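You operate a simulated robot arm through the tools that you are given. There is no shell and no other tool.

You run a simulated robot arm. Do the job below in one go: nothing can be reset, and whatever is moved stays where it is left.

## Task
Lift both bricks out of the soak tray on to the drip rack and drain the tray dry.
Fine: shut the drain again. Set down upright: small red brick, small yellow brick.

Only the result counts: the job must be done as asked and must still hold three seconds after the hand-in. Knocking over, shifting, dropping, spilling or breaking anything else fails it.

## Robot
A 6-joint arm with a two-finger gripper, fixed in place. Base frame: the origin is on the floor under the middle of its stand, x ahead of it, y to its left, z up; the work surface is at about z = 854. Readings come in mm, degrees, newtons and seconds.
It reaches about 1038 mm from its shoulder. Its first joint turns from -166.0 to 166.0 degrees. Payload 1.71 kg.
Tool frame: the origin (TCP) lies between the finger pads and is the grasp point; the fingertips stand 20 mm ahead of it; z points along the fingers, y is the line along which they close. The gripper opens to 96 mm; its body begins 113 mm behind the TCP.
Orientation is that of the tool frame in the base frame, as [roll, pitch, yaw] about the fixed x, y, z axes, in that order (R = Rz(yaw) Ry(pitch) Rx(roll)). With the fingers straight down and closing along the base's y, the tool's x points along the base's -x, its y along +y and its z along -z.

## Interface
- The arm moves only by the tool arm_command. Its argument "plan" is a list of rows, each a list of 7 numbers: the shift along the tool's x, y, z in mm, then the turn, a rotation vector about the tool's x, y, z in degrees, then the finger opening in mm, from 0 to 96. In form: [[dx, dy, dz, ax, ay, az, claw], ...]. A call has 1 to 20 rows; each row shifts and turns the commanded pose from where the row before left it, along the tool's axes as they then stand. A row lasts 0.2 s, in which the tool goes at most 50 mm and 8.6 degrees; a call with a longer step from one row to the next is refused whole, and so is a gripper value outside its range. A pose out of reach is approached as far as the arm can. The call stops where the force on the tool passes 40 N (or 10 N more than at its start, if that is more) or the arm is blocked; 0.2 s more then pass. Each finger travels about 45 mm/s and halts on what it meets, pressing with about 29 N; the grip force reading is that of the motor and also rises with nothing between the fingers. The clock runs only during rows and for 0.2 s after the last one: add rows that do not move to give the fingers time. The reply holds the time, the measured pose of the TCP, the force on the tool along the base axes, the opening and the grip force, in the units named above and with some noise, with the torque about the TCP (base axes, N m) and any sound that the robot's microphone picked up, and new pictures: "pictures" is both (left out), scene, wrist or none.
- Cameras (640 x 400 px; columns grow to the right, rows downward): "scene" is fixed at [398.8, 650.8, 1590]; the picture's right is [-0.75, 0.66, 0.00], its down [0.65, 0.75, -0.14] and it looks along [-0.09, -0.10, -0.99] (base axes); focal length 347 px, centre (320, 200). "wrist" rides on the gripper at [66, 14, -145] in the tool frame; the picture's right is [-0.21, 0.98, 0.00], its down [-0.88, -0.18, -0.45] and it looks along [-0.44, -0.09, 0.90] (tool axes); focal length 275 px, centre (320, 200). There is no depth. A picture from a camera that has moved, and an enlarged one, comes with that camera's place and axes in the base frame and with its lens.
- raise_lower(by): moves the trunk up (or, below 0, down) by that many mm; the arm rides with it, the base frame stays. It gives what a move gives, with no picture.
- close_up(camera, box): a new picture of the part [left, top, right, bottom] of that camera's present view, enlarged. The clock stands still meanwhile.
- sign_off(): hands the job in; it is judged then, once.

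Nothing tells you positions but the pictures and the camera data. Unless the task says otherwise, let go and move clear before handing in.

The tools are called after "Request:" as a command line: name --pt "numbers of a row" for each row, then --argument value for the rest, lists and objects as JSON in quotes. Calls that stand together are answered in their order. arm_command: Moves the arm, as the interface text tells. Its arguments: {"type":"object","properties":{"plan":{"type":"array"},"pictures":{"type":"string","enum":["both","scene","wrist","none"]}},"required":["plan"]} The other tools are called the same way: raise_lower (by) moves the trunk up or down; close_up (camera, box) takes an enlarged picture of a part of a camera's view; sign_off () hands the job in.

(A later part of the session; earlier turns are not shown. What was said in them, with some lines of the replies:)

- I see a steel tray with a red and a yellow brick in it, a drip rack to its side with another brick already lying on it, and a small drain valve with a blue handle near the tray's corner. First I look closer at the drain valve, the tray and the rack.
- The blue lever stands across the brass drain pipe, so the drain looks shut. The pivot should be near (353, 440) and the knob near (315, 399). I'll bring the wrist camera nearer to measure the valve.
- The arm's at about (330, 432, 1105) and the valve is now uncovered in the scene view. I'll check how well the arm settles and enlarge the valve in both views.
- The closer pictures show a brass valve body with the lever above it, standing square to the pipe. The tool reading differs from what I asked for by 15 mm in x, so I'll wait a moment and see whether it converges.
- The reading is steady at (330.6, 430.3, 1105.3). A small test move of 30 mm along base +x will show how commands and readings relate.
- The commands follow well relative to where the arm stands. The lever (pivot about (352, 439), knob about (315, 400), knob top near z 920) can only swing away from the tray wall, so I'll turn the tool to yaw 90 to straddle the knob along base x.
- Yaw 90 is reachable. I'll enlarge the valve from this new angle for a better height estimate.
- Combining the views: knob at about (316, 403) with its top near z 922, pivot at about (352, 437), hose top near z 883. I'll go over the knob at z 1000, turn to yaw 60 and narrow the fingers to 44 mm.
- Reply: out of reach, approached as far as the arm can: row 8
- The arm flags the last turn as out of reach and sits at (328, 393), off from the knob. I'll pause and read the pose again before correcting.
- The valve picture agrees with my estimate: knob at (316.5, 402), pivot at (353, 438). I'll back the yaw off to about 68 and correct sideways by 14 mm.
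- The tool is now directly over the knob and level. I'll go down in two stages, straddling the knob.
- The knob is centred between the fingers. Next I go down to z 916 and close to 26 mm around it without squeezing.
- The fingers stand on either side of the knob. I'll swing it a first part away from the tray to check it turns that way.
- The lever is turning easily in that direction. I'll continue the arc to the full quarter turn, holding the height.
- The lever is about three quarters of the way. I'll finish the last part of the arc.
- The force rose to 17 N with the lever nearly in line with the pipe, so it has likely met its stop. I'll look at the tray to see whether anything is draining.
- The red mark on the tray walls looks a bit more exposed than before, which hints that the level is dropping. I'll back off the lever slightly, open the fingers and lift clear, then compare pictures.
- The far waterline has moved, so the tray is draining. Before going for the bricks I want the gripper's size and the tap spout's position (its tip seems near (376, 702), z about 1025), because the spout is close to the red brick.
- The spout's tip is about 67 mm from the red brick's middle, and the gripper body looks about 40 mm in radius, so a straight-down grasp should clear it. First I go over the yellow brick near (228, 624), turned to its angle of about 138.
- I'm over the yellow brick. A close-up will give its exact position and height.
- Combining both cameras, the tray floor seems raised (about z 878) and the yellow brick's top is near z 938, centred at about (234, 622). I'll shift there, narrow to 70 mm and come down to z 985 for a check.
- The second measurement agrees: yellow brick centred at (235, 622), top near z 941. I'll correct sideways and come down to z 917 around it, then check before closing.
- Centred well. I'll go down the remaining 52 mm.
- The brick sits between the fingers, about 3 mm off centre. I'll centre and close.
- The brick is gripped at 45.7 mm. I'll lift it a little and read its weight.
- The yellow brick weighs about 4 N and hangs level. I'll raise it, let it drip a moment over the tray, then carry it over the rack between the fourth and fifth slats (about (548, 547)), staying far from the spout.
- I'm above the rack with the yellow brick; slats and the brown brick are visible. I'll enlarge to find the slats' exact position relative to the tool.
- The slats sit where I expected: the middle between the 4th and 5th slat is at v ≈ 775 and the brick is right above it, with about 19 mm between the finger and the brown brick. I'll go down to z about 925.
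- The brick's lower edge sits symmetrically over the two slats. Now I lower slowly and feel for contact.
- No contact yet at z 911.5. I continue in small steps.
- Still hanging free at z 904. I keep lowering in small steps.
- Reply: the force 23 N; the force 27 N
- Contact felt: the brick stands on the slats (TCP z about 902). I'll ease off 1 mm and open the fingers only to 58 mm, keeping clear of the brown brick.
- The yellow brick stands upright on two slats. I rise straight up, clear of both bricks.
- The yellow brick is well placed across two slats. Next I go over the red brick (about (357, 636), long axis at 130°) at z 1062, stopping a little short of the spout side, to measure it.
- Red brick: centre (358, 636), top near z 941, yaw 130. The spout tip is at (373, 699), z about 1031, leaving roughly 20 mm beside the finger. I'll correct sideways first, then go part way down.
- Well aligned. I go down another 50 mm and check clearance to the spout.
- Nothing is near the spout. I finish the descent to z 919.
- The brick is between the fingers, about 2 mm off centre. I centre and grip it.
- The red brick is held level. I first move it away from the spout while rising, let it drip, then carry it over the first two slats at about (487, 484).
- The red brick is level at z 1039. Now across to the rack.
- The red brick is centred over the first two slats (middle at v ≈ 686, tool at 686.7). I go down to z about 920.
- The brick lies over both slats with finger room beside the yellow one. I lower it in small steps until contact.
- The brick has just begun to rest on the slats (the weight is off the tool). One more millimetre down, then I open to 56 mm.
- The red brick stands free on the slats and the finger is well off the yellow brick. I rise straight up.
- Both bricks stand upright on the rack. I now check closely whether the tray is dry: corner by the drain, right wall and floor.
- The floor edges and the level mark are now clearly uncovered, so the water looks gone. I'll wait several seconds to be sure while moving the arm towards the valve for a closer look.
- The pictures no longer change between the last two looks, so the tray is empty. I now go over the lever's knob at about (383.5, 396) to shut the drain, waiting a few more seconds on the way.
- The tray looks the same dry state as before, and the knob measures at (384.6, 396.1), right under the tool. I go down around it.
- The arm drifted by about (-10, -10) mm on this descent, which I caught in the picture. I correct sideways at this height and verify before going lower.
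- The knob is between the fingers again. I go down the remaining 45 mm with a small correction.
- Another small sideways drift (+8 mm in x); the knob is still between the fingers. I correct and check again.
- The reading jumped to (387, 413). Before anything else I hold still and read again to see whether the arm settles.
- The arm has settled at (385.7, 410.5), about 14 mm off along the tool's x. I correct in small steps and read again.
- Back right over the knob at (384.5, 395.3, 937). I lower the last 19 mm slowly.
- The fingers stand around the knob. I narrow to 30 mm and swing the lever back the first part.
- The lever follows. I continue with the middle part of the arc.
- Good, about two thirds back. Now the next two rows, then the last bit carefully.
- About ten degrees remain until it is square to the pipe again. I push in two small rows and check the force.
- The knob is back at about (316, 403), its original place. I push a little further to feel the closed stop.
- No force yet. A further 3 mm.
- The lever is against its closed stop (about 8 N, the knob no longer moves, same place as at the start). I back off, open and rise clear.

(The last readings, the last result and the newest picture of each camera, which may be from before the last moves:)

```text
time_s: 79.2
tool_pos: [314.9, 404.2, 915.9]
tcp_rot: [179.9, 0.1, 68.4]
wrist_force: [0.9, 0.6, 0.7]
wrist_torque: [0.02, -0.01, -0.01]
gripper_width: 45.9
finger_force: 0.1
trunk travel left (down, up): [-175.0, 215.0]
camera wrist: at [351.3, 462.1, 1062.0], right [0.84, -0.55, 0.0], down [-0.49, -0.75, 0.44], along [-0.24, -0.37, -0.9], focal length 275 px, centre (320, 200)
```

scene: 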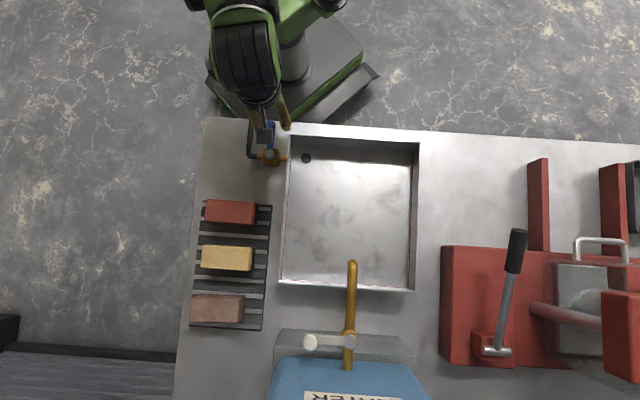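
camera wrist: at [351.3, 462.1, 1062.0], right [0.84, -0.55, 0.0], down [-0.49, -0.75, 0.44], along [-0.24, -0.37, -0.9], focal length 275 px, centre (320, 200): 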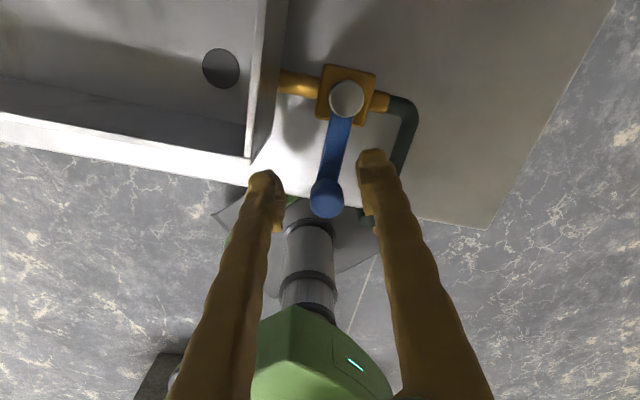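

The fingers are free on both sides of the knob. I rise straight up.

Request:
arm_command --pt "0 0 -10 0 0 0 46" --pt "0 0 -15 0 0 0 46" --pt "0 0 -20 0 0 0 46" --pt "0 0 -30 0 0 0 46" --pt "0 0 -35 0 0 0 46" --pt "0 0 -35 0 0 0 46" --pt "0 0 0 0 0 0 46" --pictures "both"

Request:
close_up --camera "wrist" --box '[240, 20, 432, 140]'

Request:
close_up --camera "scene" --box '[236, 110, 316, 160]'

Request:
close_up --camera "scene" --box '[170, 190, 298, 340]'

Request:
close_up --camera "scene" --box '[272, 125, 432, 300]'

```text
time_s: 80.8
tool_pos: [314.9, 403.2, 1061.5]
tcp_rot: [180.0, 0.0, 68.5]
wrist_force: [0.0, 0.3, 0.5]
wrist_torque: [0.02, -0.04, 0.03]
gripper_width: 45.9
finger_force: 0.1
trunk travel left (down, up): [-175.0, 215.0]
camera wrist: at [350.8, 459.1, 1207.4], right [0.84, -0.55, 0.0], down [-0.49, -0.75, 0.44], along [-0.24, -0.37, -0.9], focal length 275 px, centre (320, 200)
```

scene: 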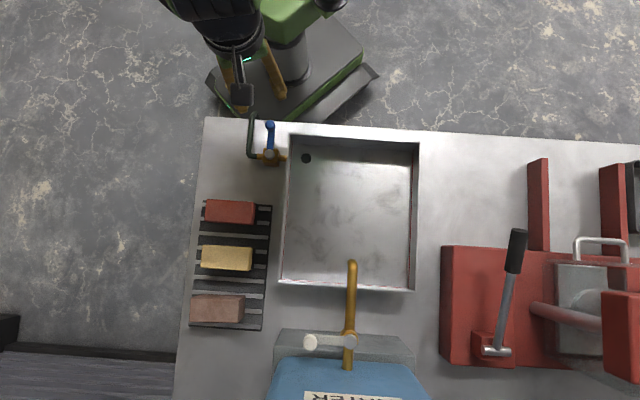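
wrist: 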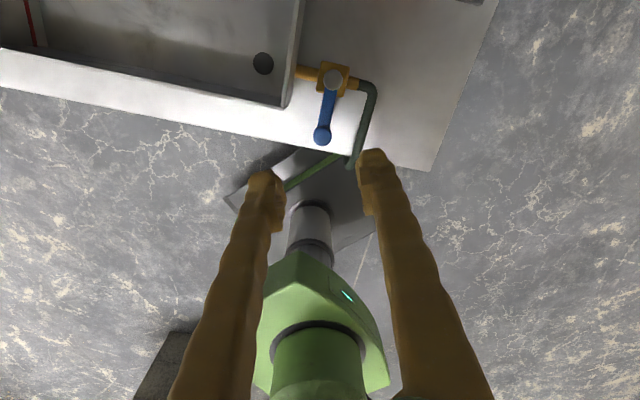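

```text
3.33 times, centred on (336, 80) of wrist
camera zoom: at [350.8, 459.1, 1207.4], right [0.84, -0.55, 0.0], down [-0.49, -0.75, 0.44], along [-0.24, -0.37, -0.9], focal length 918 px, centre (267, 600)
```

zoom: 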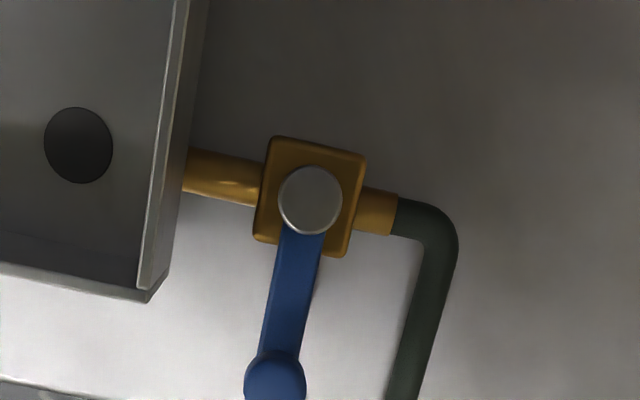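

```text
8.00 times, centred on (276, 135) of scene
camera zoom: at [398.8, 650.8, 1590.0], right [-0.75, 0.66, 0.0], down [0.65, 0.75, -0.14], along [-0.09, -0.1, -0.99], focal length 2775 px, centre (672, 720)
```

zoom: 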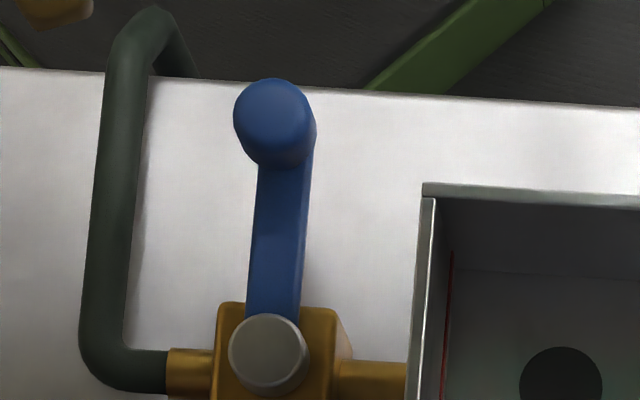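

```text
2.67 times, centred on (234, 265) of scene
camera zoom: at [398.8, 650.8, 1590.0], right [-0.75, 0.66, 0.0], down [0.65, 0.75, -0.14], along [-0.09, -0.1, -0.99], focal length 925 px, centre (549, 27)
```

zoom: 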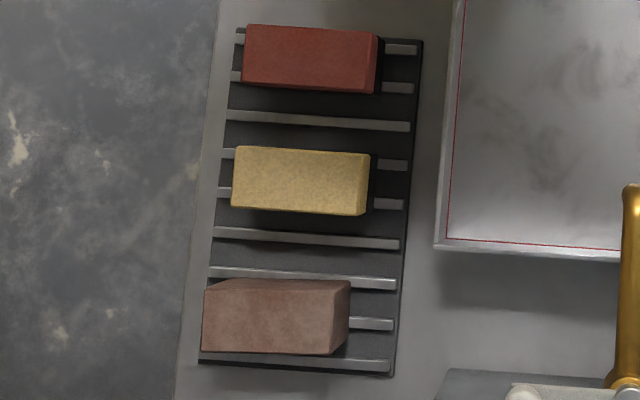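

```text
2.29 times, centred on (352, 212) of scene
camera zoom: at [398.8, 650.8, 1590.0], right [-0.75, 0.66, 0.0], down [0.65, 0.75, -0.14], along [-0.09, -0.1, -0.99], focal length 793 px, centre (247, 171)
```

zoom: 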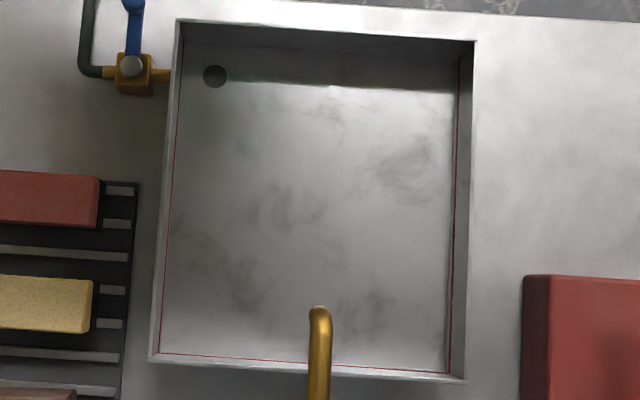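

Both bricks stand upright on the rack, the brown brick hasn't moved, and the tray floor has been unchanged and dry-looking since about t = 58 s. The lever is back at its closed stop and the arm is clear, so I hand the job in.

Request:
sign_off

```text
The job is handed in.
```

I put both bricks on the drip rack, drained the tray and shut the drain again, then handed the job in. No result of the judging has come back.

- **Bricks:** the red brick rests on the first two slats and the yellow one on the fourth and fifth. Both are upright, with the same face up as in the tray. The brown brick already on the rack did not move.
- **Tray:** it looks dry. The waterline dropped after I opened the drain, and the pictures stayed the same from about 58 s until I handed in at 81 s. I could only judge this by eye, because the water was clear and shallow, about 11 mm by my estimate.
- **Drain:** the lever is back against its closed stop, square to the pipe, where it started.
- **Arm:** the fingers are open and about 120 mm above the valve. It drifted up to 17 mm sideways on a few moves near the valve. I corrected that each time before going lower, and I saw no sign that anything was touched.
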